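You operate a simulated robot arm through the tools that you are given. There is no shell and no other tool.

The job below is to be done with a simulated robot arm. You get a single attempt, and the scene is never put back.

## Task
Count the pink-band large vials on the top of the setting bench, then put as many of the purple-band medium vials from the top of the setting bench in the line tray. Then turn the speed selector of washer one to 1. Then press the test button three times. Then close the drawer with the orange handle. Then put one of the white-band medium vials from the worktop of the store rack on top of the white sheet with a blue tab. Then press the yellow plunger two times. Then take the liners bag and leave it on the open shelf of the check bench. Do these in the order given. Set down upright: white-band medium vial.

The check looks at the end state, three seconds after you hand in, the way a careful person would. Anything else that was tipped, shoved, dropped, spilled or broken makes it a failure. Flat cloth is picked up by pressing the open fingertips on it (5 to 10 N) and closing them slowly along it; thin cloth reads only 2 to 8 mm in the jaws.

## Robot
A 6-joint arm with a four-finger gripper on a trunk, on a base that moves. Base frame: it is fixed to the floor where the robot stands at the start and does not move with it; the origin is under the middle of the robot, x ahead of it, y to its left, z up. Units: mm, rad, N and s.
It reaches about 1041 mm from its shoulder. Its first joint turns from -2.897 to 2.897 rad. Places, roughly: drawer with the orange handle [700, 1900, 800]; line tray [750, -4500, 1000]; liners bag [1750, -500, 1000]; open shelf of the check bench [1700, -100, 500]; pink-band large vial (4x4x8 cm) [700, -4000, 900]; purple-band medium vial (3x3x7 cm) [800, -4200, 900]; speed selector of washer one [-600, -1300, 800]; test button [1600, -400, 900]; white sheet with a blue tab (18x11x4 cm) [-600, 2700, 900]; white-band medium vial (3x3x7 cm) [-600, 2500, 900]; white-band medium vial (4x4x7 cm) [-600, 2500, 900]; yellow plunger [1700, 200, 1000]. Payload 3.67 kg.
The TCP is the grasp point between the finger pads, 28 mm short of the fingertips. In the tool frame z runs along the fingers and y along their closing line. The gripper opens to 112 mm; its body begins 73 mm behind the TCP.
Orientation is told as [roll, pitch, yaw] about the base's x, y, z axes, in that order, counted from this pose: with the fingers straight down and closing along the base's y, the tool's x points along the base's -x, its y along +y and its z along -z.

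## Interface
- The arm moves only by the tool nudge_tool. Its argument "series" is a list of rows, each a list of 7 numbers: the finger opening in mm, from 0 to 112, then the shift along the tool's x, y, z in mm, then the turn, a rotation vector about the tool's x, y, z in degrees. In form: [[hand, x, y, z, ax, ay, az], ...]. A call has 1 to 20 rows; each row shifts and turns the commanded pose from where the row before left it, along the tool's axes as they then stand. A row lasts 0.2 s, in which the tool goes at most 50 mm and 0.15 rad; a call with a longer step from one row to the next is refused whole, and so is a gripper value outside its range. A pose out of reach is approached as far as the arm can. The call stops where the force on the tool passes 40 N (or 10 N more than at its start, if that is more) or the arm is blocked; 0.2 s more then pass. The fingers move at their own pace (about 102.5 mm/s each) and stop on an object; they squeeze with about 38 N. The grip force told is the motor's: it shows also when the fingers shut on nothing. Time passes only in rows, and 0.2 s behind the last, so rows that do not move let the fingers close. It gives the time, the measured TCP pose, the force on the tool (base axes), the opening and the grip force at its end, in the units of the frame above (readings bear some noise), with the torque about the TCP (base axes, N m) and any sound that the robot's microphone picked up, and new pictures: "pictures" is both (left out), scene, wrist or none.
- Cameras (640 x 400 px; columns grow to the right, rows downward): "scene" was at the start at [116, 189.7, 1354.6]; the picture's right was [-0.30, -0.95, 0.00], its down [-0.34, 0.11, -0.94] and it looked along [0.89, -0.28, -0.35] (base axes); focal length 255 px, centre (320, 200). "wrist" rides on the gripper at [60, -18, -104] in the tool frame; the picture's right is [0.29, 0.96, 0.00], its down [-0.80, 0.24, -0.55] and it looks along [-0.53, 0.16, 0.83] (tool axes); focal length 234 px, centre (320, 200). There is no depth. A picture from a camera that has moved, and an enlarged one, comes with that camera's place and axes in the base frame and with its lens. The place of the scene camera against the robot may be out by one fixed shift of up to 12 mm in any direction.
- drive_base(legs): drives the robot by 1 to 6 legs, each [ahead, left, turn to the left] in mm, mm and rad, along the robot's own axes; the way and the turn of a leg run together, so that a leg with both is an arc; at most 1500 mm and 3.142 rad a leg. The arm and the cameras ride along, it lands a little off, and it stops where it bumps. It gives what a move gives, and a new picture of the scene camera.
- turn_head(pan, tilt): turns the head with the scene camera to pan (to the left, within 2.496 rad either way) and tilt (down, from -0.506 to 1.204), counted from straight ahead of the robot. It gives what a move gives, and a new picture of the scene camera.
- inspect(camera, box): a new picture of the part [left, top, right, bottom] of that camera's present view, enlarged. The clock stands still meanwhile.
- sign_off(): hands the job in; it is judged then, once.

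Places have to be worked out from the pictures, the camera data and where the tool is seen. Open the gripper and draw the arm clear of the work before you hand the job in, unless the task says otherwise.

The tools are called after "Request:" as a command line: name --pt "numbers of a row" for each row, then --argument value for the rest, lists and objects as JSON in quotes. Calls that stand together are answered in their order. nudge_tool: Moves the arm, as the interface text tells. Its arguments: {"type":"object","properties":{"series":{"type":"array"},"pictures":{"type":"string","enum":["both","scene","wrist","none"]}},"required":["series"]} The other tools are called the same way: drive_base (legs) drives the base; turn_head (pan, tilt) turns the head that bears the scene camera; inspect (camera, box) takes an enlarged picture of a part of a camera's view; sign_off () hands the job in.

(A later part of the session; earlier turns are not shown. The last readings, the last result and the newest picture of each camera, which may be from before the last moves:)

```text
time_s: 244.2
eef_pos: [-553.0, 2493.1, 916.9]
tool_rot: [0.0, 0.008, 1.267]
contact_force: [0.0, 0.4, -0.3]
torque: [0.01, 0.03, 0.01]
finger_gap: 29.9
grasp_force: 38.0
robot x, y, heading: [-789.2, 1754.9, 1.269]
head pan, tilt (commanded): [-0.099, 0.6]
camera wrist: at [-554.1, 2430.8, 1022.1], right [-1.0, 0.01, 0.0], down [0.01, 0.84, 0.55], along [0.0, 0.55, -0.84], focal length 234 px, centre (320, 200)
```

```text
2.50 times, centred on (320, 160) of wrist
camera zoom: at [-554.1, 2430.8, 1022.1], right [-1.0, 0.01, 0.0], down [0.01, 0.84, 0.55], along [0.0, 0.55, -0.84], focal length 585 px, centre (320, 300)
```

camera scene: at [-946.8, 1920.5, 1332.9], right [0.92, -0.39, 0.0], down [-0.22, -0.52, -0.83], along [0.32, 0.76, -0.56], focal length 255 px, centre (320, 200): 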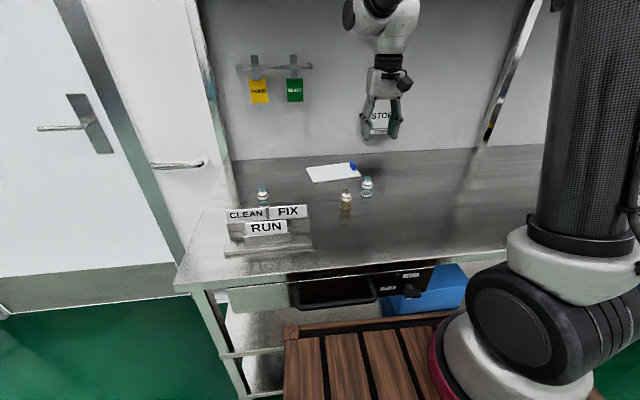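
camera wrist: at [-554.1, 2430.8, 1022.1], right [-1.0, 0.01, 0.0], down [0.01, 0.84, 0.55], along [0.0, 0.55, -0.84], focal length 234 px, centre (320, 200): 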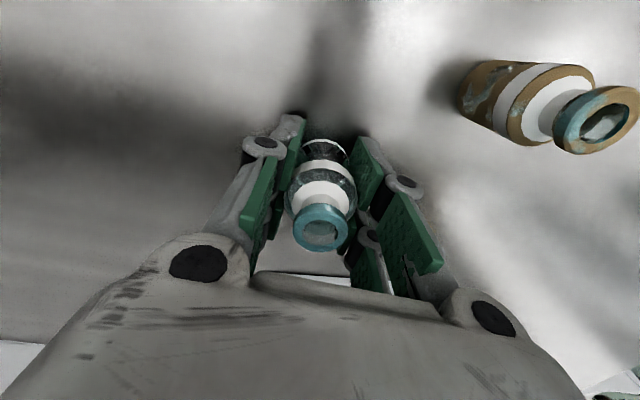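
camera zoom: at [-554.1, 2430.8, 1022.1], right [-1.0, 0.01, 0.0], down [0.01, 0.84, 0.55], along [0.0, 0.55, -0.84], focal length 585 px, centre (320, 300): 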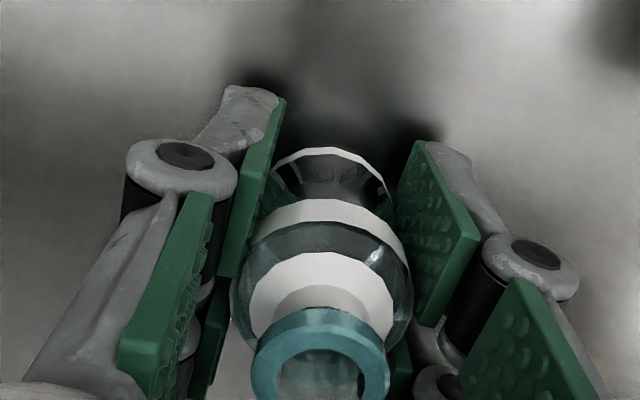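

The vial is held securely. I raise it and move forward over the sheet to see where to place it.

Request:
nudge_tool --pt "20 0 0 -40 0 0 0" --pt "20 0 0 -40 0 0 0" --pt "20 0 0 -40 0 0 0" --pt "20 -40 0 0 0 0 0" --pt "20 -40 0 0 0 0 0" --pt "20 0 0 0 0 0 0"

Request:
inspect --camera "wrist" --box '[160, 80, 480, 300]'

Request:
inspect --camera "scene" --box '[280, 40, 460, 220]'

```text
time_s: 245.7
eef_pos: [-532.0, 2570.9, 1034.4]
tool_rot: [0.002, 0.006, 1.266]
contact_force: [0.6, -0.6, 0.1]
torque: [0.02, -0.02, -0.01]
finger_gap: 29.7
grasp_force: 37.8
robot x, y, heading: [-790.5, 1753.0, 1.274]
head pan, tilt (commanded): [-0.099, 0.6]
camera scene: at [-946.9, 1920.5, 1332.9], right [0.92, -0.39, 0.0], down [-0.22, -0.52, -0.83], along [0.32, 0.76, -0.56], focal length 255 px, centre (320, 200)
camera wrist: at [-534.2, 2509.5, 1140.0], right [-1.0, 0.01, 0.0], down [0.01, 0.84, 0.55], along [0.0, 0.55, -0.84], focal length 234 px, centre (320, 200)
```

scene: 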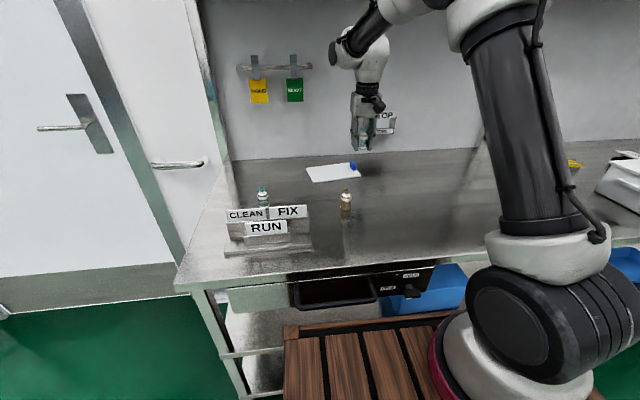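
wrist: 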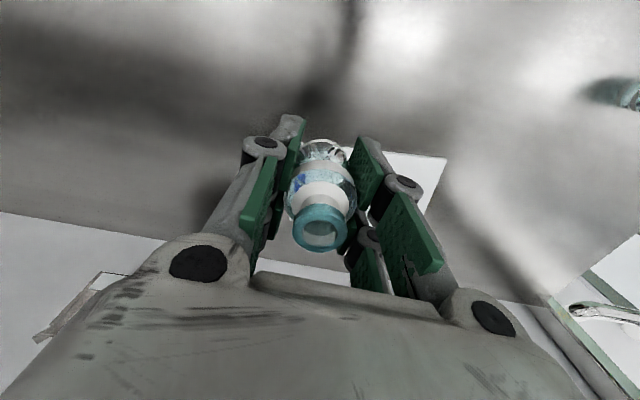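

```text
1.82 times, centred on (320, 190) of wrist
camera zoom: at [-534.2, 2509.5, 1140.0], right [-1.0, 0.01, 0.0], down [0.01, 0.84, 0.55], along [0.0, 0.55, -0.84], focal length 426 px, centre (320, 218)
```

zoom: 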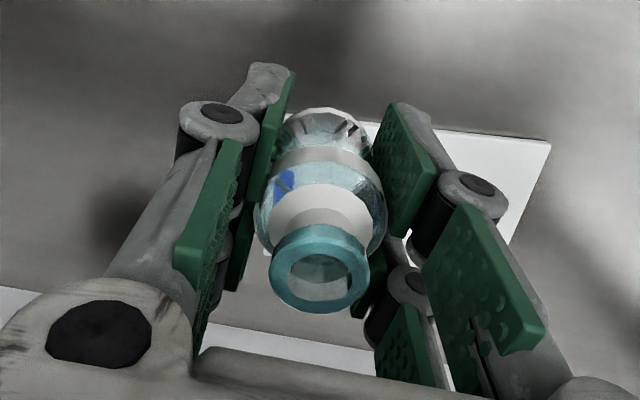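

```text
2.22 times, centred on (370, 130) of scene
camera zoom: at [-946.9, 1920.5, 1332.9], right [0.92, -0.39, 0.0], down [-0.22, -0.52, -0.83], along [0.32, 0.76, -0.56], focal length 566 px, centre (209, 356)
```

zoom: 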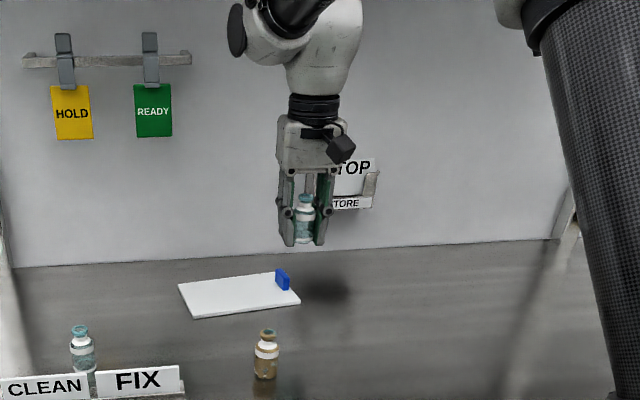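

The sheet's centre is about 80 mm ahead and 90 mm left of the tool. I move over it at this height and look again.

Request:
nudge_tool --pt "20 -25 32 0 0 0 0" --pt "20 -25 32 0 0 0 0" --pt "20 -25 31 0 0 0 0" --pt "20 0 0 0 0 0 0"

Request:
inspect --camera "wrist" --box '[160, 40, 480, 260]'

Request:
inspect --camera "scene" --box '[260, 40, 440, 220]'

```text
time_s: 246.7
eef_pos: [-598.3, 2668.7, 1037.1]
tool_rot: [0.0, 0.007, 1.265]
contact_force: [-0.4, 0.6, 0.2]
torque: [0.0, -0.01, -0.01]
finger_gap: 28.8
grasp_force: 38.1
robot x, y, heading: [-788.8, 1755.1, 1.267]
head pan, tilt (commanded): [-0.099, 0.6]
camera scene: at [-946.9, 1920.6, 1332.9], right [0.92, -0.39, 0.0], down [-0.22, -0.52, -0.83], along [0.32, 0.76, -0.56], focal length 255 px, centre (320, 200)
camera wrist: at [-599.1, 2606.9, 1141.2], right [-1.0, 0.01, 0.0], down [0.01, 0.84, 0.55], along [0.0, 0.55, -0.84], focal length 234 px, centre (320, 200)
```

scene: 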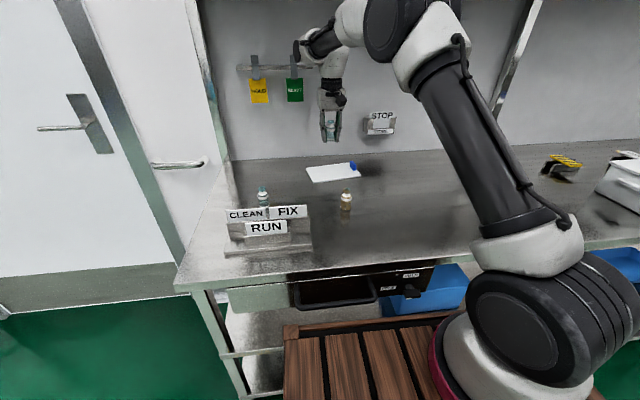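
wrist: 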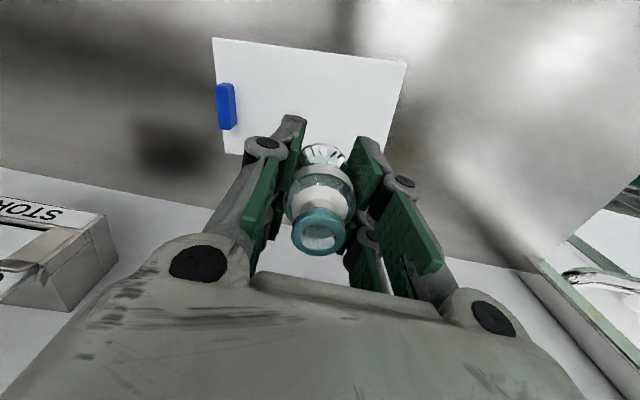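

```text
1.82 times, centred on (320, 150) of wrist
camera zoom: at [-599.1, 2606.9, 1141.2], right [-1.0, 0.01, 0.0], down [0.01, 0.84, 0.55], along [0.0, 0.55, -0.84], focal length 426 px, centre (320, 291)
```

zoom: 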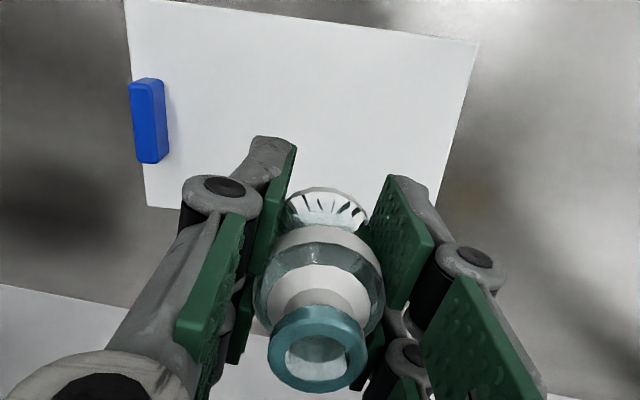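

```text
2.22 times, centred on (350, 130) of scene
camera zoom: at [-946.9, 1920.6, 1332.9], right [0.92, -0.39, 0.0], down [-0.22, -0.52, -0.83], along [0.32, 0.76, -0.56], focal length 566 px, centre (253, 356)
```

zoom: 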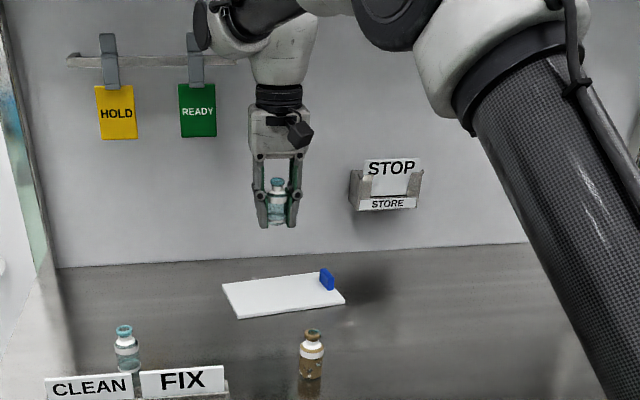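

The tool is over the sheet, about 15 mm left of its centre, clear of the tab. I lower to about 30 mm above it and then in small steps.

Request:
nudge_tool --pt "20 0 0 40 0 0 0" --pt "20 0 0 40 0 0 0" --pt "20 0 0 22 0 0 0" --pt "20 0 0 0 0 0 0" --pictures "wrist"

Request:
nudge_tool --pt "20 0 0 3 0 0 0" --pt "20 0 0 2 0 0 0" --pt "20 0 0 0 0 0 0" --pictures "none"

Request:
nudge_tool --pt "20 0 0 2 0 0 0" --pt "20 0 0 2 0 0 0" --pt "20 0 0 0 0 0 0" --pictures "none"

```text
time_s: 247.7
eef_pos: [-597.9, 2668.6, 931.6]
tool_rot: [0.003, 0.003, 1.265]
contact_force: [-0.1, -0.7, 0.1]
torque: [0.0, 0.0, 0.01]
finger_gap: 28.4
grasp_force: 37.9
robot x, y, heading: [-790.3, 1755.1, 1.267]
head pan, tilt (commanded): [-0.099, 0.6]
camera wrist: at [-599.0, 2605.8, 1037.4], right [-1.0, 0.01, 0.0], down [0.01, 0.84, 0.55], along [0.0, 0.55, -0.84], focal length 234 px, centre (320, 200)
```

wrist: 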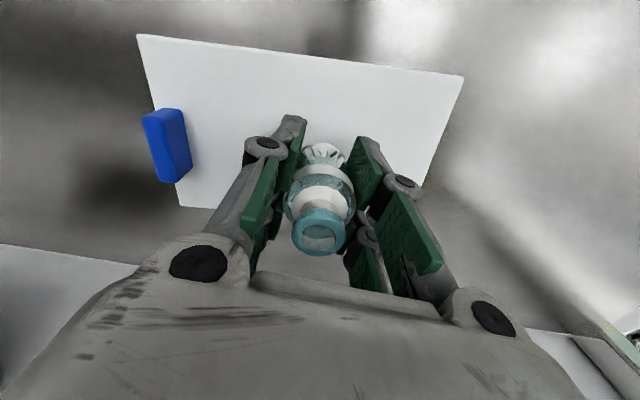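

```text
time_s: 248.4
eef_pos: [-598.3, 2668.2, 926.8]
tool_rot: [0.001, 0.008, 1.267]
contact_force: [0.5, 0.5, -0.7]
torque: [-0.04, 0.0, 0.01]
finger_gap: 28.8
grasp_force: 38.3
robot x, y, heading: [-790.5, 1753.8, 1.27]
head pan, tilt (commanded): [-0.099, 0.6]
```

```text
time_s: 249.2
eef_pos: [-598.0, 2669.9, 924.1]
tool_rot: [0.002, 0.005, 1.266]
contact_force: [-0.5, -0.1, 0.2]
torque: [0.02, -0.01, -0.03]
finger_gap: 28.7
grasp_force: 37.8
robot x, y, heading: [-790.9, 1754.3, 1.269]
head pan, tilt (commanded): [-0.099, 0.6]
```

No contact yet at 924; I go on in small steps.

Request:
nudge_tool --pt "20 0 0 2 0 0 0" --pt "20 0 0 2 0 0 0" --pt "20 0 0 0 0 0 0" --pictures "none"

Request:
nudge_tool --pt "20 0 0 1.5 0 0 0" --pt "20 0 0 1.5 0 0 0" --pt "20 0 0 0 0 0 0" --pictures "none"

Request:
nudge_tool --pt "20 0 0 1 0 0 0" --pt "20 0 0 1 0 0 0" --pt "20 0 0 0 0 0 0" --pictures "wrist"

```text
time_s: 250.1
eef_pos: [-597.9, 2669.7, 918.6]
tool_rot: [0.001, 0.005, 1.265]
contact_force: [0.3, -0.3, 0.5]
torque: [0.01, 0.0, -0.02]
finger_gap: 28.6
grasp_force: 37.8
robot x, y, heading: [-788.2, 1751.8, 1.268]
head pan, tilt (commanded): [-0.099, 0.6]
```

```text
time_s: 250.8
eef_pos: [-598.6, 2669.5, 917.6]
tool_rot: [0.002, 0.006, 1.267]
contact_force: [-0.1, -0.4, 0.7]
torque: [0.0, -0.01, 0.0]
finger_gap: 28.5
grasp_force: 38.1
robot x, y, heading: [-790.8, 1756.2, 1.271]
head pan, tilt (commanded): [-0.099, 0.6]
```

```text
time_s: 251.7
eef_pos: [-599.2, 2669.5, 915.4]
tool_rot: [0.002, 0.005, 1.267]
contact_force: [-1.8, 1.1, 4.4]
torque: [0.12, -0.06, 0.02]
finger_gap: 28.6
grasp_force: 38.0
robot x, y, heading: [-788.7, 1753.6, 1.27]
head pan, tilt (commanded): [-0.099, 0.6]
camera wrist: at [-598.7, 2607.1, 1020.8], right [-1.0, 0.01, 0.0], down [0.01, 0.83, 0.55], along [0.0, 0.55, -0.84], focal length 234 px, centre (320, 200)
```

wrist: 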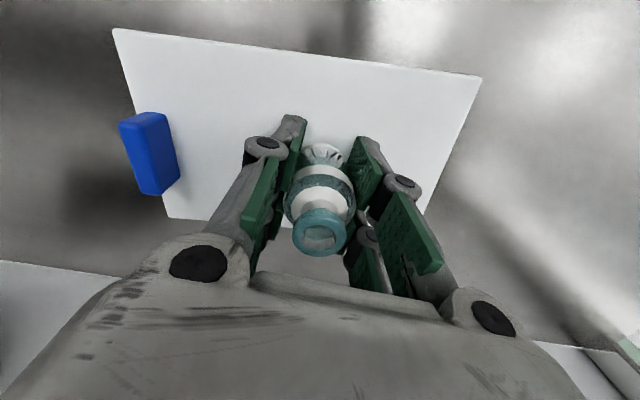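

First touch (4 N) at z≈915. I lower 1 mm more and open slowly.

Request:
nudge_tool --pt "20 0 0 1 0 0 0" --pt "20 0 0 0 0 0 0" --pictures "none"

Request:
nudge_tool --pt "29 0 0 0 0 0 0" --pt "32 0 0 0 0 0 0" --pt "38 0 0 0 0 0 0" --pt "46 0 0 0 0 0 0" --pt "56 0 0 0 0 0 0" --pt "60 0 0 0 0 0 0" --pt "60 0 0 0 0 0 0" --pictures "wrist"

Request:
inspect --camera "wrist" --box '[220, 80, 420, 260]'

```text
time_s: 252.2
eef_pos: [-598.8, 2669.6, 914.8]
tool_rot: [0.002, 0.003, 1.265]
contact_force: [3.4, 1.5, 11.8]
torque: [0.14, -0.17, -0.03]
finger_gap: 28.5
grasp_force: 38.0
robot x, y, heading: [-792.5, 1756.3, 1.268]
head pan, tilt (commanded): [-0.099, 0.6]
```

```text
time_s: 253.8
eef_pos: [-598.2, 2670.2, 914.0]
tool_rot: [0.0, 0.008, 1.264]
contact_force: [0.1, -0.2, 0.3]
torque: [0.01, 0.01, 0.0]
finger_gap: 60.3
grasp_force: 0.0
robot x, y, heading: [-787.4, 1753.9, 1.269]
head pan, tilt (commanded): [-0.099, 0.6]
camera wrist: at [-599.3, 2606.9, 1019.3], right [-1.0, 0.01, 0.0], down [0.01, 0.84, 0.55], along [0.0, 0.55, -0.84], focal length 234 px, centre (320, 200)
```

wrist: 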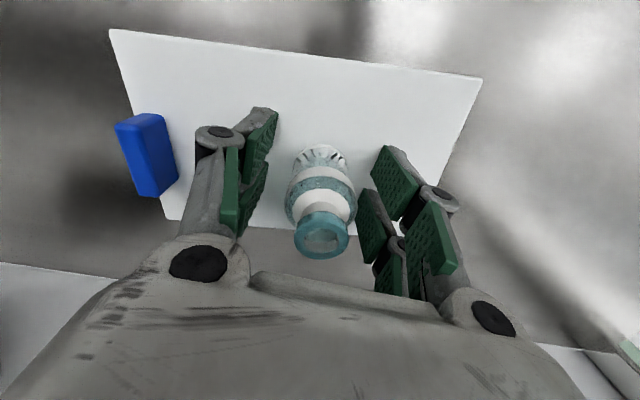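

```text
2.22 times, centred on (320, 170) of wrist
camera zoom: at [-599.3, 2606.9, 1019.3], right [-1.0, 0.01, 0.0], down [0.01, 0.84, 0.55], along [0.0, 0.55, -0.84], focal length 520 px, centre (320, 267)
```

zoom: 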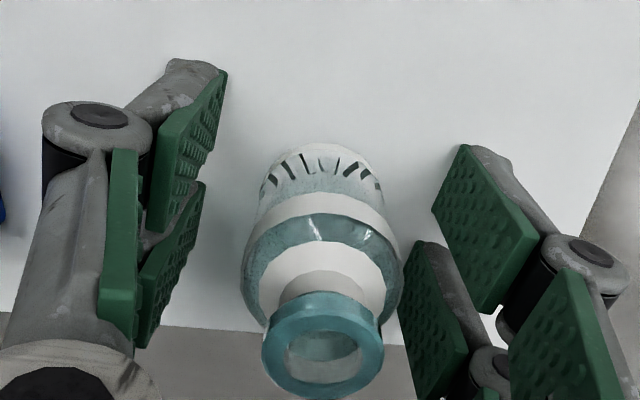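

The vial stands on the sheet between the open fingers. I rise straight up and check.

Request:
nudge_tool --pt "62 0 0 -20 0 0 0" --pt "62 0 0 -30 0 0 0" --pt "62 0 0 -40 0 0 0" --pt "62 0 0 -40 0 0 0" --pt "62 40 0 -20 0 0 0" --pt "62 40 0 -20 0 0 0" --pt "62 0 0 0 0 0 0"

Request:
inspect --camera "scene" --box '[260, 120, 400, 220]'

```text
time_s: 255.4
eef_pos: [-617.3, 2590.7, 1082.5]
tool_rot: [0.004, 0.008, 1.265]
contact_force: [0.2, 0.1, -1.0]
torque: [0.0, 0.0, 0.01]
finger_gap: 62.2
grasp_force: 0.2
robot x, y, heading: [-790.2, 1754.6, 1.268]
head pan, tilt (commanded): [-0.099, 0.6]
camera scene: at [-946.8, 1920.9, 1332.9], right [0.92, -0.39, 0.0], down [-0.22, -0.52, -0.82], along [0.32, 0.76, -0.57], focal length 255 px, centre (320, 200)
camera wrist: at [-618.0, 2529.0, 1189.1], right [-1.0, 0.01, 0.0], down [0.01, 0.84, 0.55], along [0.0, 0.55, -0.84], focal length 234 px, centre (320, 200)
```

scene: 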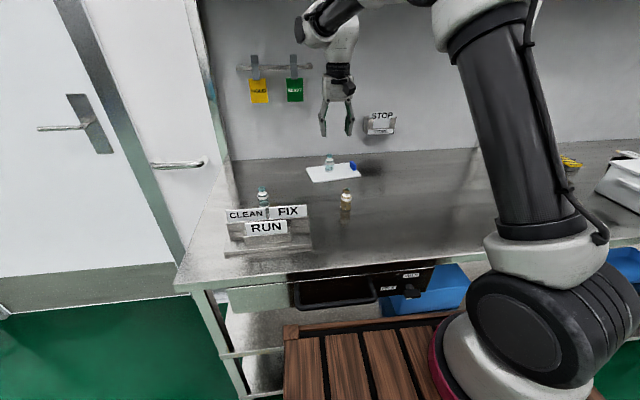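
wrist: 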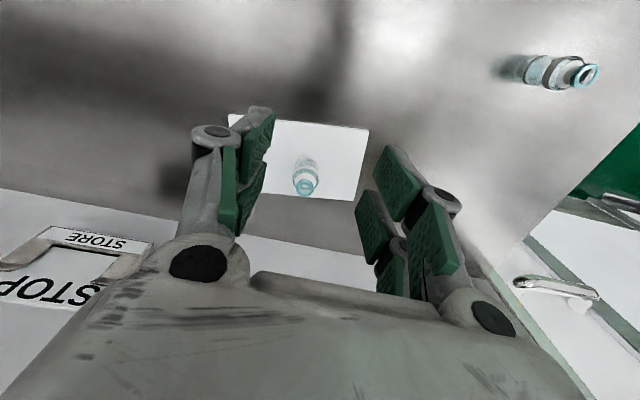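

```text
4.00 times, centred on (330, 170) of scene
camera zoom: at [-946.8, 1920.9, 1332.9], right [0.92, -0.39, 0.0], down [-0.22, -0.52, -0.82], along [0.32, 0.76, -0.57], focal length 1018 px, centre (280, 320)
```

zoom: 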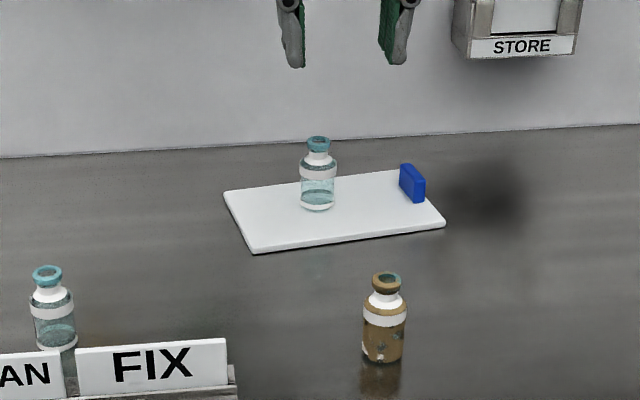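

The white-band vial stands upright on the sheet. Next is the yellow plunger on the check bench: I retract the arm and drive back there.

Request:
nudge_tool --pt "62 42 -11 -6 0 0 0" --pt "62 42 -11 -6 0 0 0" --pt "62 42 -11 -6 0 0 0" --pt "62 42 -11 -6 0 0 0" --pt "62 42 -11 -6 0 0 0" --pt "62 42 -11 -6 0 0 0" --pt "62 42 -11 -6 0 0 0" --pt "40 0 0 0 0 0 0" --pictures "none"

Request:
drive_base --legs '[[-830, 0, 0], [0, 0, -1.556], [1000, 0, 0], [750, 0, 0]]'

Request:
turn_head --pan 0.1 --tilt 0.45

```text
time_s: 257.2
eef_pos: [-632.7, 2287.0, 1129.3]
tool_rot: [0.001, 0.005, 1.267]
contact_force: [0.0, 0.3, -0.7]
torque: [-0.03, -0.01, -0.03]
finger_gap: 40.1
grasp_force: 0.1
robot x, y, heading: [-788.5, 1753.6, 1.272]
head pan, tilt (commanded): [-0.099, 0.6]
```

```text
time_s: 274.0
eef_pos: [1137.2, 255.6, 1127.4]
tool_rot: [0.0, 0.004, -0.307]
contact_force: [-0.3, -0.8, 0.2]
torque: [-0.02, 0.01, 0.0]
finger_gap: 39.8
grasp_force: 0.0
robot x, y, heading: [602.2, 414.6, -0.303]
head pan, tilt (commanded): [-0.099, 0.6]
camera scene: at [776.2, 580.1, 1332.9], right [-0.39, -0.92, 0.0], down [-0.52, 0.22, -0.83], along [0.76, -0.32, -0.56], focal length 255 px, centre (320, 200)
```

scene: 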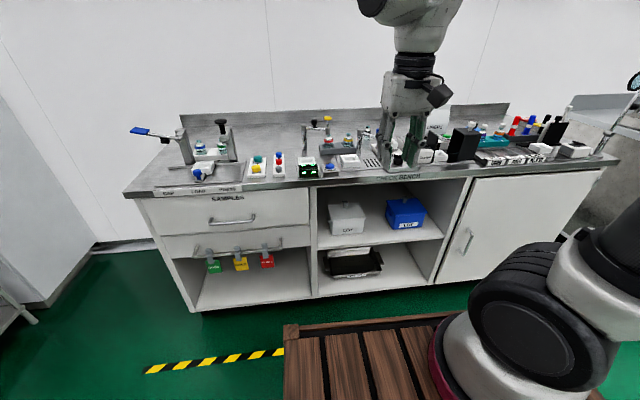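

```text
time_s: 274.8
eef_pos: [1136.5, 256.3, 1127.8]
tool_rot: [0.003, 0.004, -0.307]
contact_force: [0.9, -0.1, 0.3]
torque: [0.02, -0.05, 0.04]
finger_gap: 39.8
grasp_force: 0.0
robot x, y, heading: [606.7, 413.6, -0.303]
head pan, tilt (commanded): [0.099, 0.45]
camera scene: at [784.8, 596.1, 1346.4], right [-0.2, -0.98, 0.0], down [-0.43, 0.09, -0.9], along [0.88, -0.18, -0.44], focal length 255 px, centre (320, 200)
```

scene: 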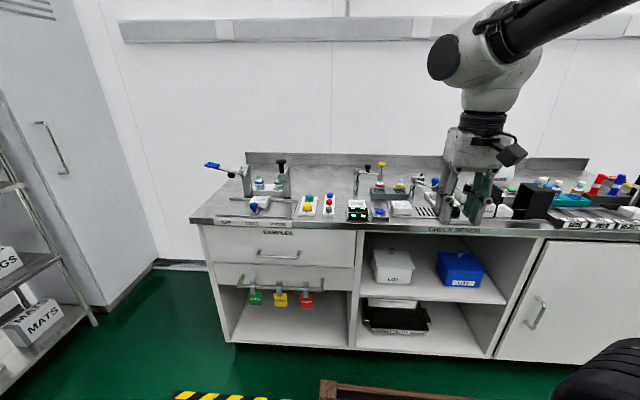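

Request:
inspect --camera "scene" --box '[300, 140, 460, 240]'

Request:
inspect --camera "scene" --box '[190, 140, 330, 230]'

```text
4.00 times, centred on (380, 190) of scene
camera zoom: at [784.8, 596.1, 1346.4], right [-0.2, -0.98, 0.0], down [-0.43, 0.09, -0.9], along [0.88, -0.18, -0.44], focal length 1018 px, centre (80, 240)
```

zoom: 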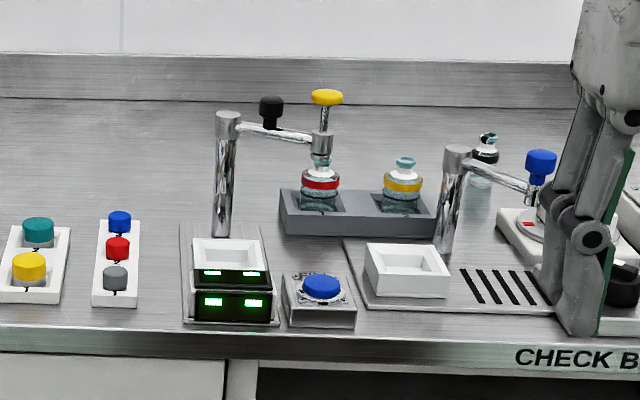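

```text
4.44 times, centred on (260, 185) of scene
camera zoom: at [784.8, 596.1, 1346.4], right [-0.2, -0.98, 0.0], down [-0.43, 0.09, -0.9], along [0.88, -0.18, -0.44], focal length 1132 px, centre (587, 267)
```

zoom: 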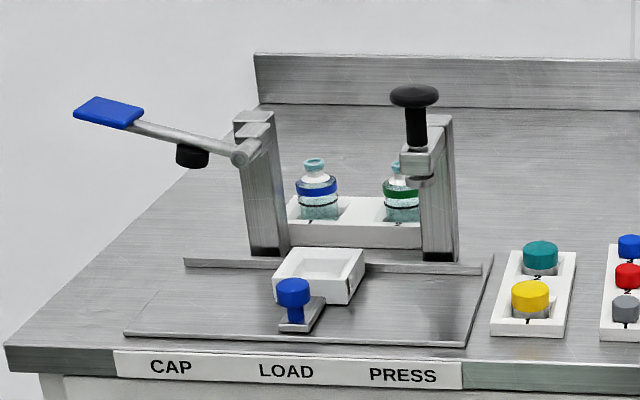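

The yellow plunger is the mushroom on the arm of the small dispenser, near (1705,150,1030). I advance 340 mm toward it.

Request:
drive_base --legs '[[340, 30, 0.014]]'

Request:
turn_head --pan -0.1 --tilt 0.5

Request:
inspect --camera "scene" --box '[260, 120, 420, 240]'

```text
time_s: 277.0
eef_pos: [1469.8, 191.7, 1127.6]
tool_rot: [0.002, 0.006, -0.293]
contact_force: [-0.2, 0.3, -0.1]
torque: [0.01, 0.0, 0.02]
finger_gap: 39.9
grasp_force: 0.0
robot x, y, heading: [933.7, 343.6, -0.293]
head pan, tilt (commanded): [0.099, 0.45]
camera scene: at [1113.9, 527.8, 1346.4], right [-0.19, -0.98, 0.0], down [-0.43, 0.08, -0.9], along [0.88, -0.17, -0.44], focal length 255 px, centre (320, 200)
```

scene: 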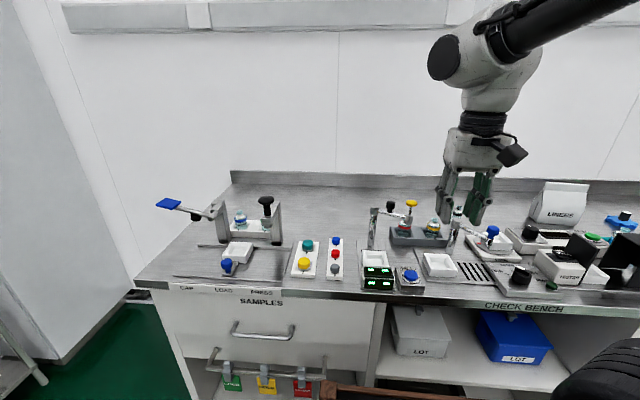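

```text
time_s: 277.7
eef_pos: [1469.1, 191.4, 1127.2]
tool_rot: [0.002, 0.004, -0.295]
contact_force: [-1.5, 0.1, -0.6]
torque: [0.0, 0.02, 0.0]
finger_gap: 40.0
grasp_force: 0.1
robot x, y, heading: [935.7, 342.7, -0.294]
head pan, tilt (commanded): [-0.099, 0.499]
camera scene: at [1107.8, 510.7, 1342.0], right [-0.38, -0.92, 0.0], down [-0.44, 0.18, -0.88], along [0.81, -0.34, -0.48], focal length 255 px, centre (320, 200)
```

scene: 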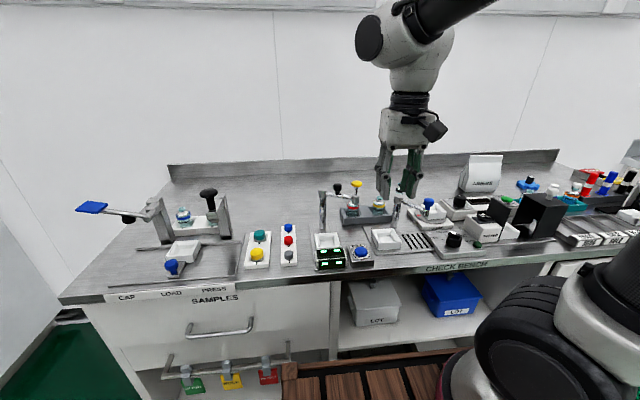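

```text
3.33 times, centred on (340, 180) of scene
camera zoom: at [1107.8, 510.7, 1342.0], right [-0.38, -0.92, 0.0], down [-0.44, 0.18, -0.88], along [0.81, -0.34, -0.48], focal length 849 px, centre (253, 267)
```

zoom: 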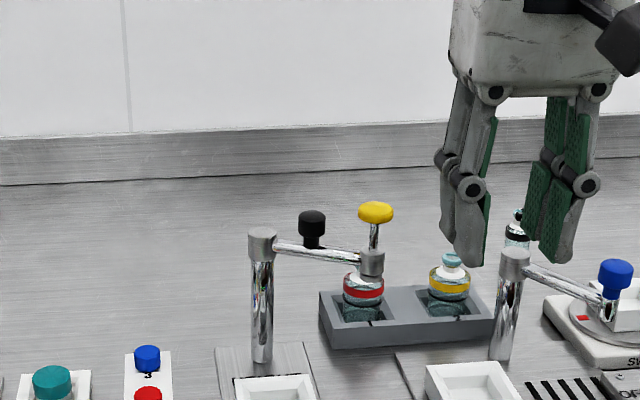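

Triangulated: plunger top at about (1676,162,1040). I raise slightly and move above it with open fingers for a wrist view.

Request:
nudge_tool --pt "80 0 0 -25 0 0 0" --pt "80 -41 6 0 0 0 0" --pt "80 -41 6 0 0 0 0" --pt "80 -41 6 0 0 0 0" --pt "80 -41 6 0 0 0 0" --pt "80 -30 6 0 0 0 0" --pt "80 0 0 0 0 0 0"

Request:
inspect --camera "wrist" --box '[200, 20, 440, 200]'

```text
time_s: 279.3
eef_pos: [1665.0, 164.0, 1151.1]
tool_rot: [0.002, 0.003, -0.297]
contact_force: [0.0, 0.2, 0.1]
torque: [-0.03, -0.02, -0.03]
finger_gap: 80.0
grasp_force: 0.1
robot x, y, heading: [935.1, 339.5, -0.295]
head pan, tilt (commanded): [-0.099, 0.499]
camera scene: at [1107.7, 510.7, 1342.0], right [-0.38, -0.92, 0.0], down [-0.44, 0.18, -0.88], along [0.81, -0.34, -0.48], focal length 255 px, centre (320, 200)
camera wrist: at [1602.6, 162.8, 1256.1], right [0.0, 1.0, 0.0], down [0.84, 0.0, 0.55], along [0.55, 0.0, -0.84], focal length 234 px, centre (320, 200)
```

scene: 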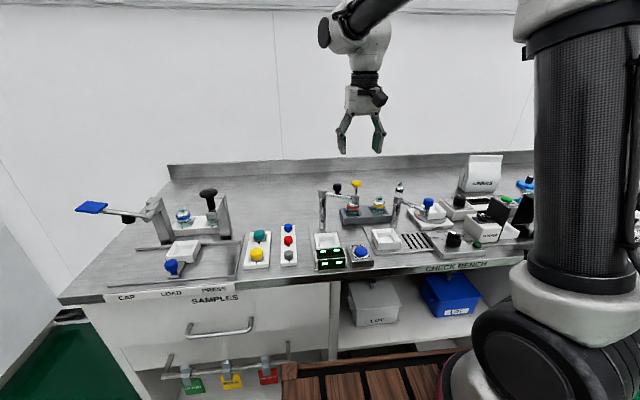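
wrist: 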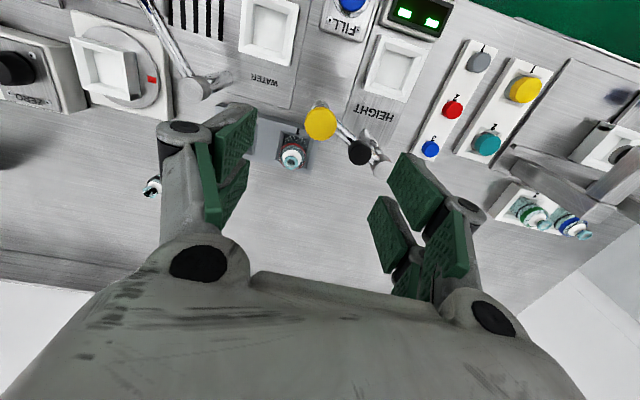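

```text
2.22 times, centred on (320, 110) of wrist
camera zoom: at [1602.6, 162.8, 1256.1], right [0.0, 1.0, 0.0], down [0.84, 0.0, 0.55], along [0.55, 0.0, -0.84], focal length 520 px, centre (320, 400)
```

zoom: 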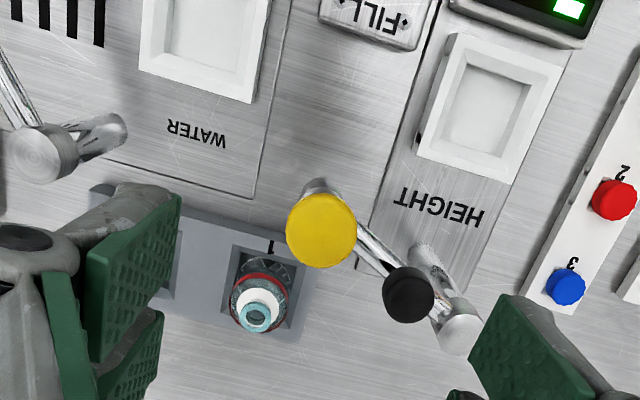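

The plunger is nearly centred under the tool. I lower 40 mm and take a second view to fix its height.

Request:
nudge_tool --pt "80 0 0 40 0 0 0" --pt "80 0 0 0 0 0 0" --pictures "wrist"

Request:
inspect --camera "wrist" --box '[220, 40, 420, 200]'

```text
time_s: 279.9
eef_pos: [1662.0, 161.7, 1111.1]
tool_rot: [0.003, 0.006, -0.297]
contact_force: [0.1, 0.5, 0.3]
torque: [0.05, 0.01, -0.05]
finger_gap: 80.0
grasp_force: 0.0
robot x, y, heading: [934.6, 342.7, -0.293]
head pan, tilt (commanded): [-0.099, 0.499]
camera wrist: at [1600.2, 162.9, 1216.2], right [0.0, 1.0, 0.0], down [0.84, 0.0, 0.55], along [0.55, 0.0, -0.84], focal length 234 px, centre (320, 200)
```

wrist: 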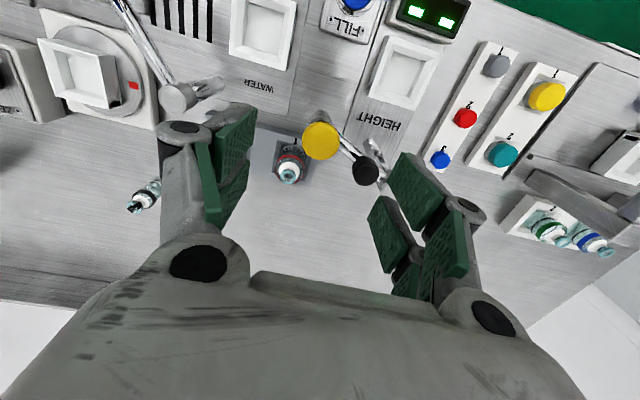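

```text
2.50 times, centred on (320, 120) of wrist
camera zoom: at [1600.2, 162.9, 1216.2], right [0.0, 1.0, 0.0], down [0.84, 0.0, 0.55], along [0.55, 0.0, -0.84], focal length 585 px, centre (320, 400)
```

zoom: 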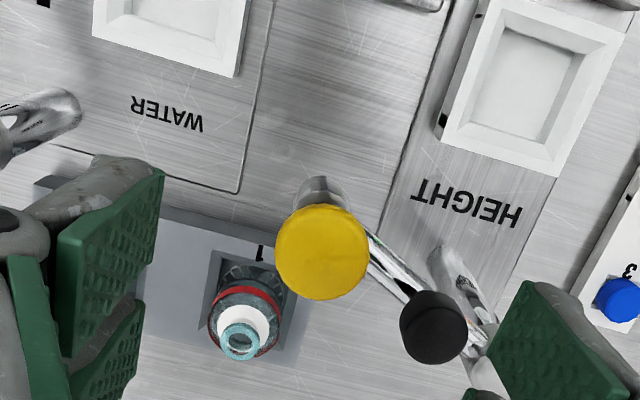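

Plunger top is at z≈1038, centred under the TCP. I close the fingers, lower 38 mm, then press in small steps while listening.

Request:
nudge_tool --pt "0 0 0 0 0 0 0" --pt "0 0 0 0 0 0 0" --pt "0 0 0 20 0 0 0" --pt "0 0 0 16 0 0 0" --pt "0 0 0 0 0 0 0" --pictures "both"

Request:
inspect --camera "scene" --box '[300, 60, 420, 220]'

```text
time_s: 281.1
eef_pos: [1663.7, 164.8, 1075.7]
tool_rot: [0.003, 0.004, -0.297]
contact_force: [-0.3, 0.6, -0.7]
torque: [0.02, 0.0, 0.05]
finger_gap: 0.0
grasp_force: 35.9
robot x, y, heading: [939.2, 342.0, -0.291]
head pan, tilt (commanded): [-0.099, 0.499]
camera scene: at [1107.8, 510.7, 1342.0], right [-0.38, -0.92, 0.0], down [-0.44, 0.18, -0.88], along [0.81, -0.34, -0.48], focal length 255 px, centre (320, 200)
camera wrist: at [1601.4, 163.6, 1180.8], right [0.0, 1.0, 0.0], down [0.84, 0.0, 0.55], along [0.55, 0.0, -0.84], focal length 234 px, centre (320, 200)
```

scene: 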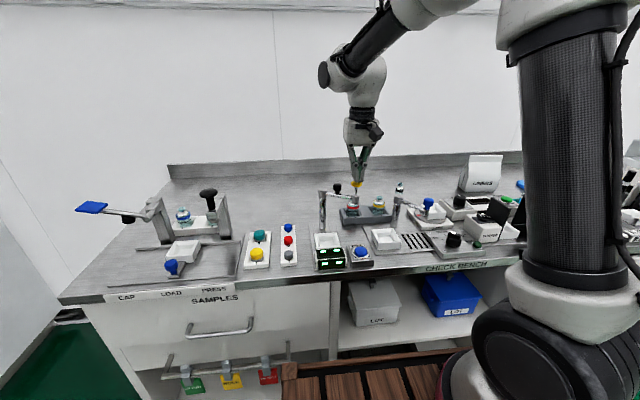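
wrist: 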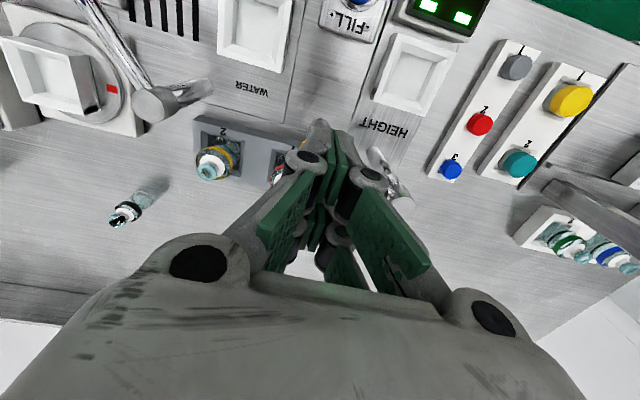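

```text
2.50 times, centred on (360, 140) of scene
camera zoom: at [1107.8, 510.7, 1342.0], right [-0.38, -0.92, 0.0], down [-0.44, 0.18, -0.88], along [0.81, -0.34, -0.48], focal length 636 px, centre (220, 350)
```

zoom: 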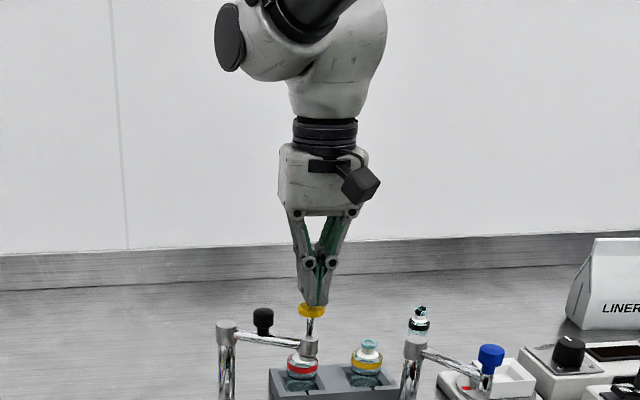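

The tips are right above the plunger. First press: small steps down.

Request:
nudge_tool --pt "0 0 0 4 0 0 0" --pt "0 0 0 4 0 0 0" --pt "0 0 0 0 0 0 0" --pictures "none"

Request:
nudge_tool --pt "0 0 0 3 0 0 0" --pt "0 0 0 3 0 0 0" --pt "0 0 0 0 0 0 0" --pictures "scene"

Request:
inspect --camera "scene" --box '[310, 140, 400, 220]'

```text
time_s: 281.9
eef_pos: [1662.9, 163.7, 1067.4]
tool_rot: [0.0, 0.006, -0.293]
contact_force: [0.0, 0.0, -0.4]
torque: [-0.02, -0.01, -0.01]
finger_gap: 0.0
grasp_force: 35.4
robot x, y, heading: [936.6, 344.7, -0.295]
head pan, tilt (commanded): [-0.099, 0.499]
```

```text
time_s: 282.7
eef_pos: [1664.9, 162.8, 1060.8]
tool_rot: [0.002, 0.004, -0.297]
contact_force: [0.8, 0.3, 0.5]
torque: [0.01, -0.01, 0.02]
finger_gap: 6.1
grasp_force: 35.2
robot x, y, heading: [934.4, 343.1, -0.291]
head pan, tilt (commanded): [-0.099, 0.499]
heard: click
camera scene: at [1107.8, 510.7, 1342.0], right [-0.38, -0.92, 0.0], down [-0.44, 0.18, -0.88], along [0.81, -0.34, -0.48], focal length 255 px, centre (320, 200)
```

scene: 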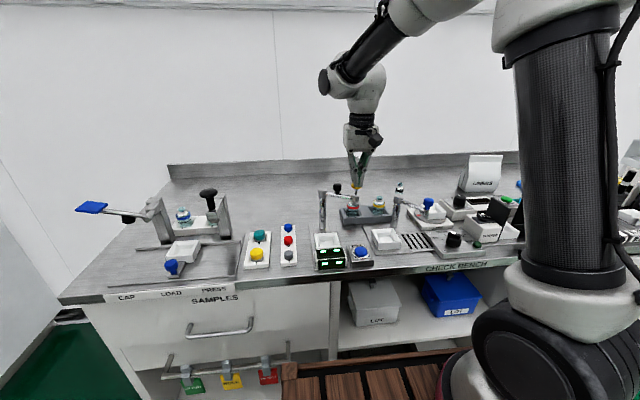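

```text
5.00 times, centred on (355, 180) of scene
camera zoom: at [1107.8, 510.7, 1342.0], right [-0.38, -0.92, 0.0], down [-0.44, 0.18, -0.88], along [0.81, -0.34, -0.48], focal length 1273 px, centre (145, 300)
```

zoom: 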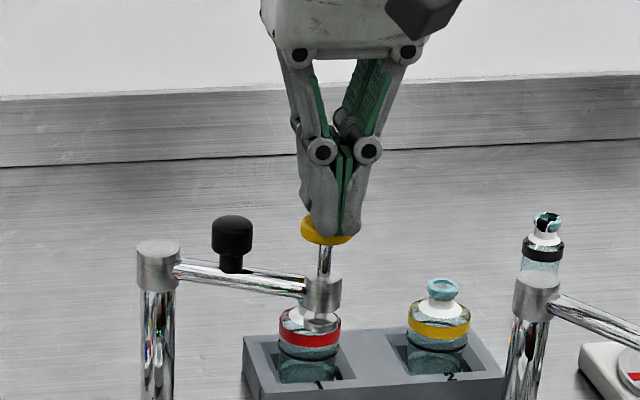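

Click: first press done. I lift 14 mm to release, then press a second time.

Request:
nudge_tool --pt "0 0 0 -7 0 0 0" --pt "0 0 0 -7 0 0 0" --pt "0 0 0 0 0 0 0" --pictures "scene"

Request:
inspect --camera "scene" --box '[310, 140, 400, 220]'

```text
time_s: 283.5
eef_pos: [1663.8, 163.5, 1075.8]
tool_rot: [0.002, 0.005, -0.296]
contact_force: [0.3, 0.0, -0.3]
torque: [0.01, -0.02, 0.02]
finger_gap: 0.0
grasp_force: 35.6
robot x, y, heading: [934.9, 343.7, -0.291]
head pan, tilt (commanded): [-0.099, 0.499]
camera scene: at [1107.8, 510.7, 1342.0], right [-0.38, -0.92, 0.0], down [-0.44, 0.18, -0.88], along [0.81, -0.34, -0.48], focal length 255 px, centre (320, 200)
```

scene: 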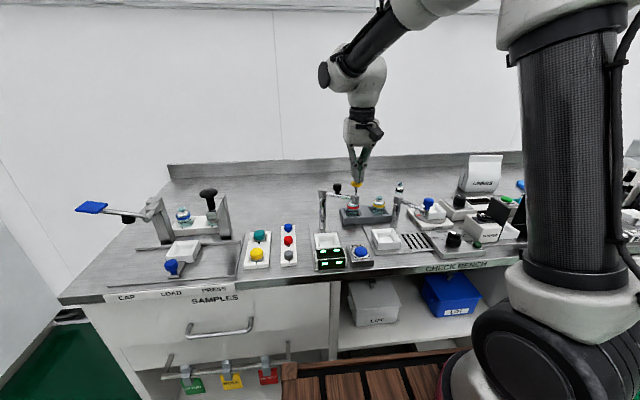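

```text
5.00 times, centred on (355, 180) of scene
camera zoom: at [1107.8, 510.7, 1342.0], right [-0.38, -0.92, 0.0], down [-0.44, 0.18, -0.88], along [0.81, -0.34, -0.48], focal length 1273 px, centre (145, 300)
```

zoom: 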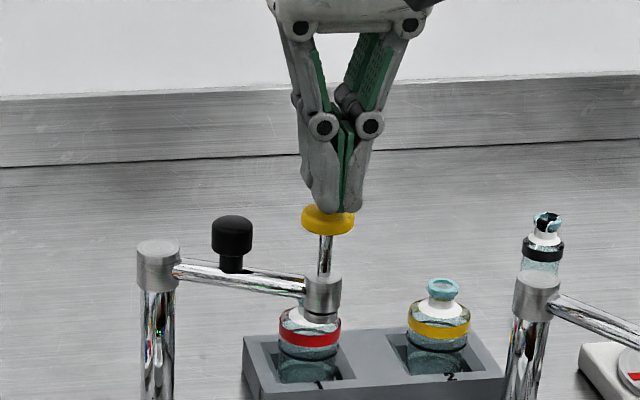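

The plunger sprang back. Second press now, to the same depth.

Request:
nudge_tool --pt "0 0 0 4 0 0 0" --pt "0 0 0 4 0 0 0" --pt "0 0 0 3 0 0 0" --pt "0 0 0 3 0 0 0" --pt "0 0 0 0 0 0 0" --pictures "none"

```text
time_s: 284.7
eef_pos: [1663.2, 164.0, 1061.6]
tool_rot: [0.001, 0.004, -0.297]
contact_force: [0.2, 0.0, 1.3]
torque: [-0.01, 0.02, 0.01]
finger_gap: 5.9
grasp_force: 35.6
robot x, y, heading: [938.0, 339.6, -0.294]
head pan, tilt (commanded): [-0.099, 0.499]
heard: click
```

Second click: plunger done. I lift clear and retract, then look at the LINERS bag.

Request:
nudge_tool --pt "0 0 0 -20 0 0 0" --pt "0 0 0 -40 0 0 0" --pt "0 0 0 -40 0 0 0" --pt "0 40 -8 0 0 0 0" --pt "0 40 -8 0 0 0 0" --pt "0 40 -8 0 0 0 0" --pt "0 40 -8 0 0 0 0" --pt "0 0 0 0 0 0 0" --pictures "scene"

Request:
turn_head --pan -0.45 --tilt 0.5

Request:
inspect --camera "scene" --box '[240, 100, 440, 240]'

```text
time_s: 286.5
eef_pos: [1501.3, 175.2, 1161.0]
tool_rot: [0.002, 0.005, -0.297]
contact_force: [0.7, 0.0, 0.0]
torque: [-0.03, -0.01, -0.01]
finger_gap: 0.3
grasp_force: 36.0
robot x, y, heading: [935.2, 342.4, -0.296]
head pan, tilt (commanded): [-0.099, 0.499]
camera scene: at [1107.9, 510.7, 1342.0], right [-0.38, -0.92, 0.0], down [-0.44, 0.18, -0.88], along [0.81, -0.34, -0.48], focal length 255 px, centre (320, 200)
```

scene: 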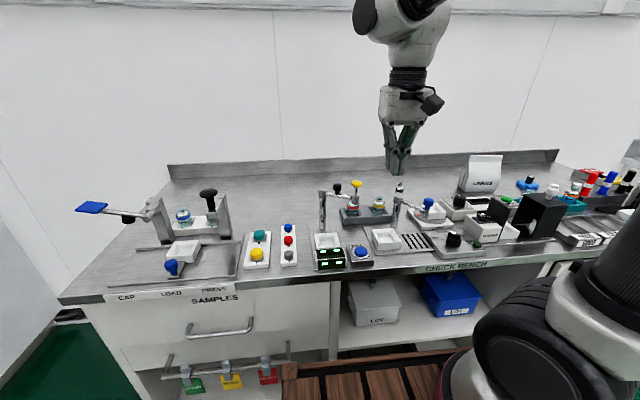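

```text
time_s: 287.3
eef_pos: [1501.5, 174.8, 1162.0]
tool_rot: [0.002, 0.005, -0.295]
contact_force: [-0.2, 1.6, -0.5]
torque: [-0.02, 0.01, -0.04]
finger_gap: 0.0
grasp_force: 35.4
robot x, y, heading: [934.1, 341.8, -0.294]
head pan, tilt (commanded): [-0.45, 0.499]
camera scene: at [1090.7, 484.0, 1342.0], right [-0.68, -0.74, 0.0], down [-0.35, 0.32, -0.88], along [0.65, -0.59, -0.48], focal length 255 px, centre (320, 200)
```

scene: 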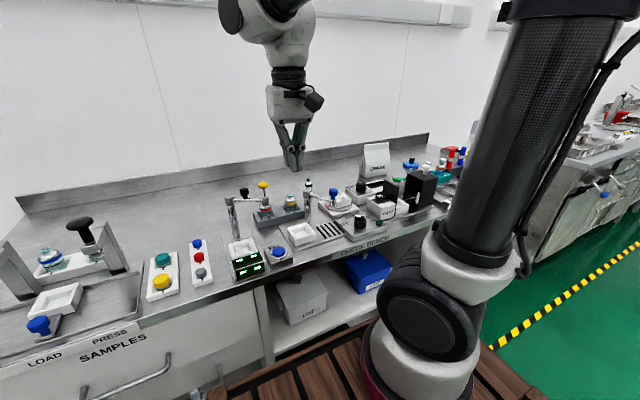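

```text
2.86 times, centred on (340, 170) of scene
camera zoom: at [1090.7, 484.0, 1342.0], right [-0.68, -0.74, 0.0], down [-0.35, 0.32, -0.88], along [0.65, -0.59, -0.48], focal length 727 px, centre (263, 286)
```

zoom: 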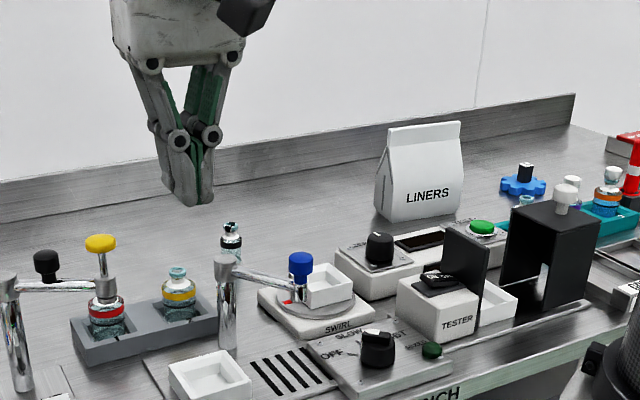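

Both presses are done. The LINERS bag is a paper-bag shape with a flat crimped top along the bench direction. I drive right 530 mm and slightly ahead to reach it.

Request:
drive_base --legs '[[0, -530, 0.004], [60, 0, 0]]'

Request:
turn_head --pan -0.2 --tilt 0.5

Request:
inspect --camera "scene" --box '[240, 120, 420, 240]'

```text
time_s: 291.0
eef_pos: [1407.1, -346.0, 1161.7]
tool_rot: [0.0, 0.007, -0.293]
contact_force: [0.0, -0.8, -0.2]
torque: [0.03, 0.02, 0.03]
finger_gap: 0.1
grasp_force: 36.4
robot x, y, heading: [839.3, -179.4, -0.281]
head pan, tilt (commanded): [-0.45, 0.499]
camera scene: at [996.0, -39.1, 1342.0], right [-0.67, -0.74, 0.0], down [-0.35, 0.32, -0.88], along [0.65, -0.59, -0.48], focal length 255 px, centre (320, 200)
```

scene: 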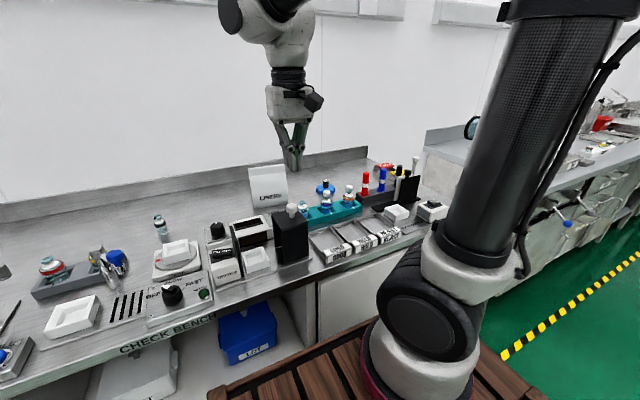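

```text
time_s: 291.7
eef_pos: [1406.9, -346.8, 1161.2]
tool_rot: [0.001, 0.004, -0.294]
contact_force: [-0.9, 0.5, -0.1]
torque: [0.0, 0.0, 0.01]
finger_gap: 0.0
grasp_force: 36.1
robot x, y, heading: [841.4, -181.8, -0.294]
head pan, tilt (commanded): [-0.201, 0.499]
camera scene: at [1009.0, -20.7, 1342.0], right [-0.47, -0.88, 0.0], down [-0.42, 0.23, -0.88], along [0.77, -0.41, -0.48], focal length 255 px, centre (320, 200)
```

scene: 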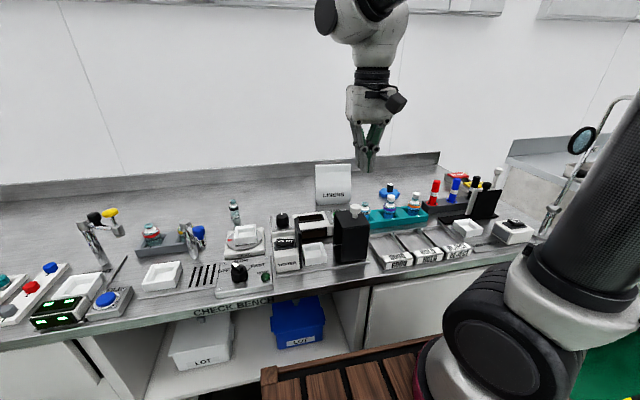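

```text
3.33 times, centred on (330, 180) of scene
camera zoom: at [1009.0, -20.7, 1342.0], right [-0.47, -0.88, 0.0], down [-0.42, 0.23, -0.88], along [0.77, -0.41, -0.48], focal length 849 px, centre (287, 267)
```

zoom: 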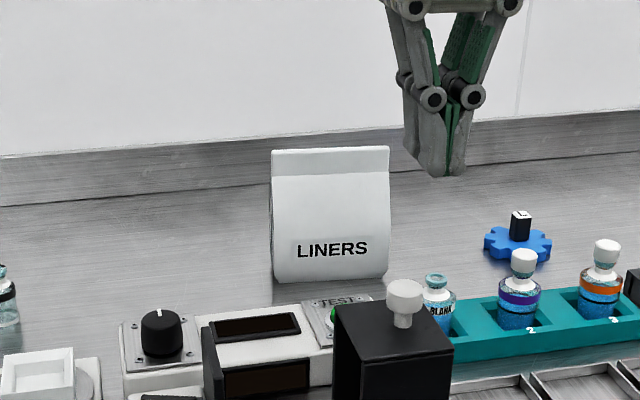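

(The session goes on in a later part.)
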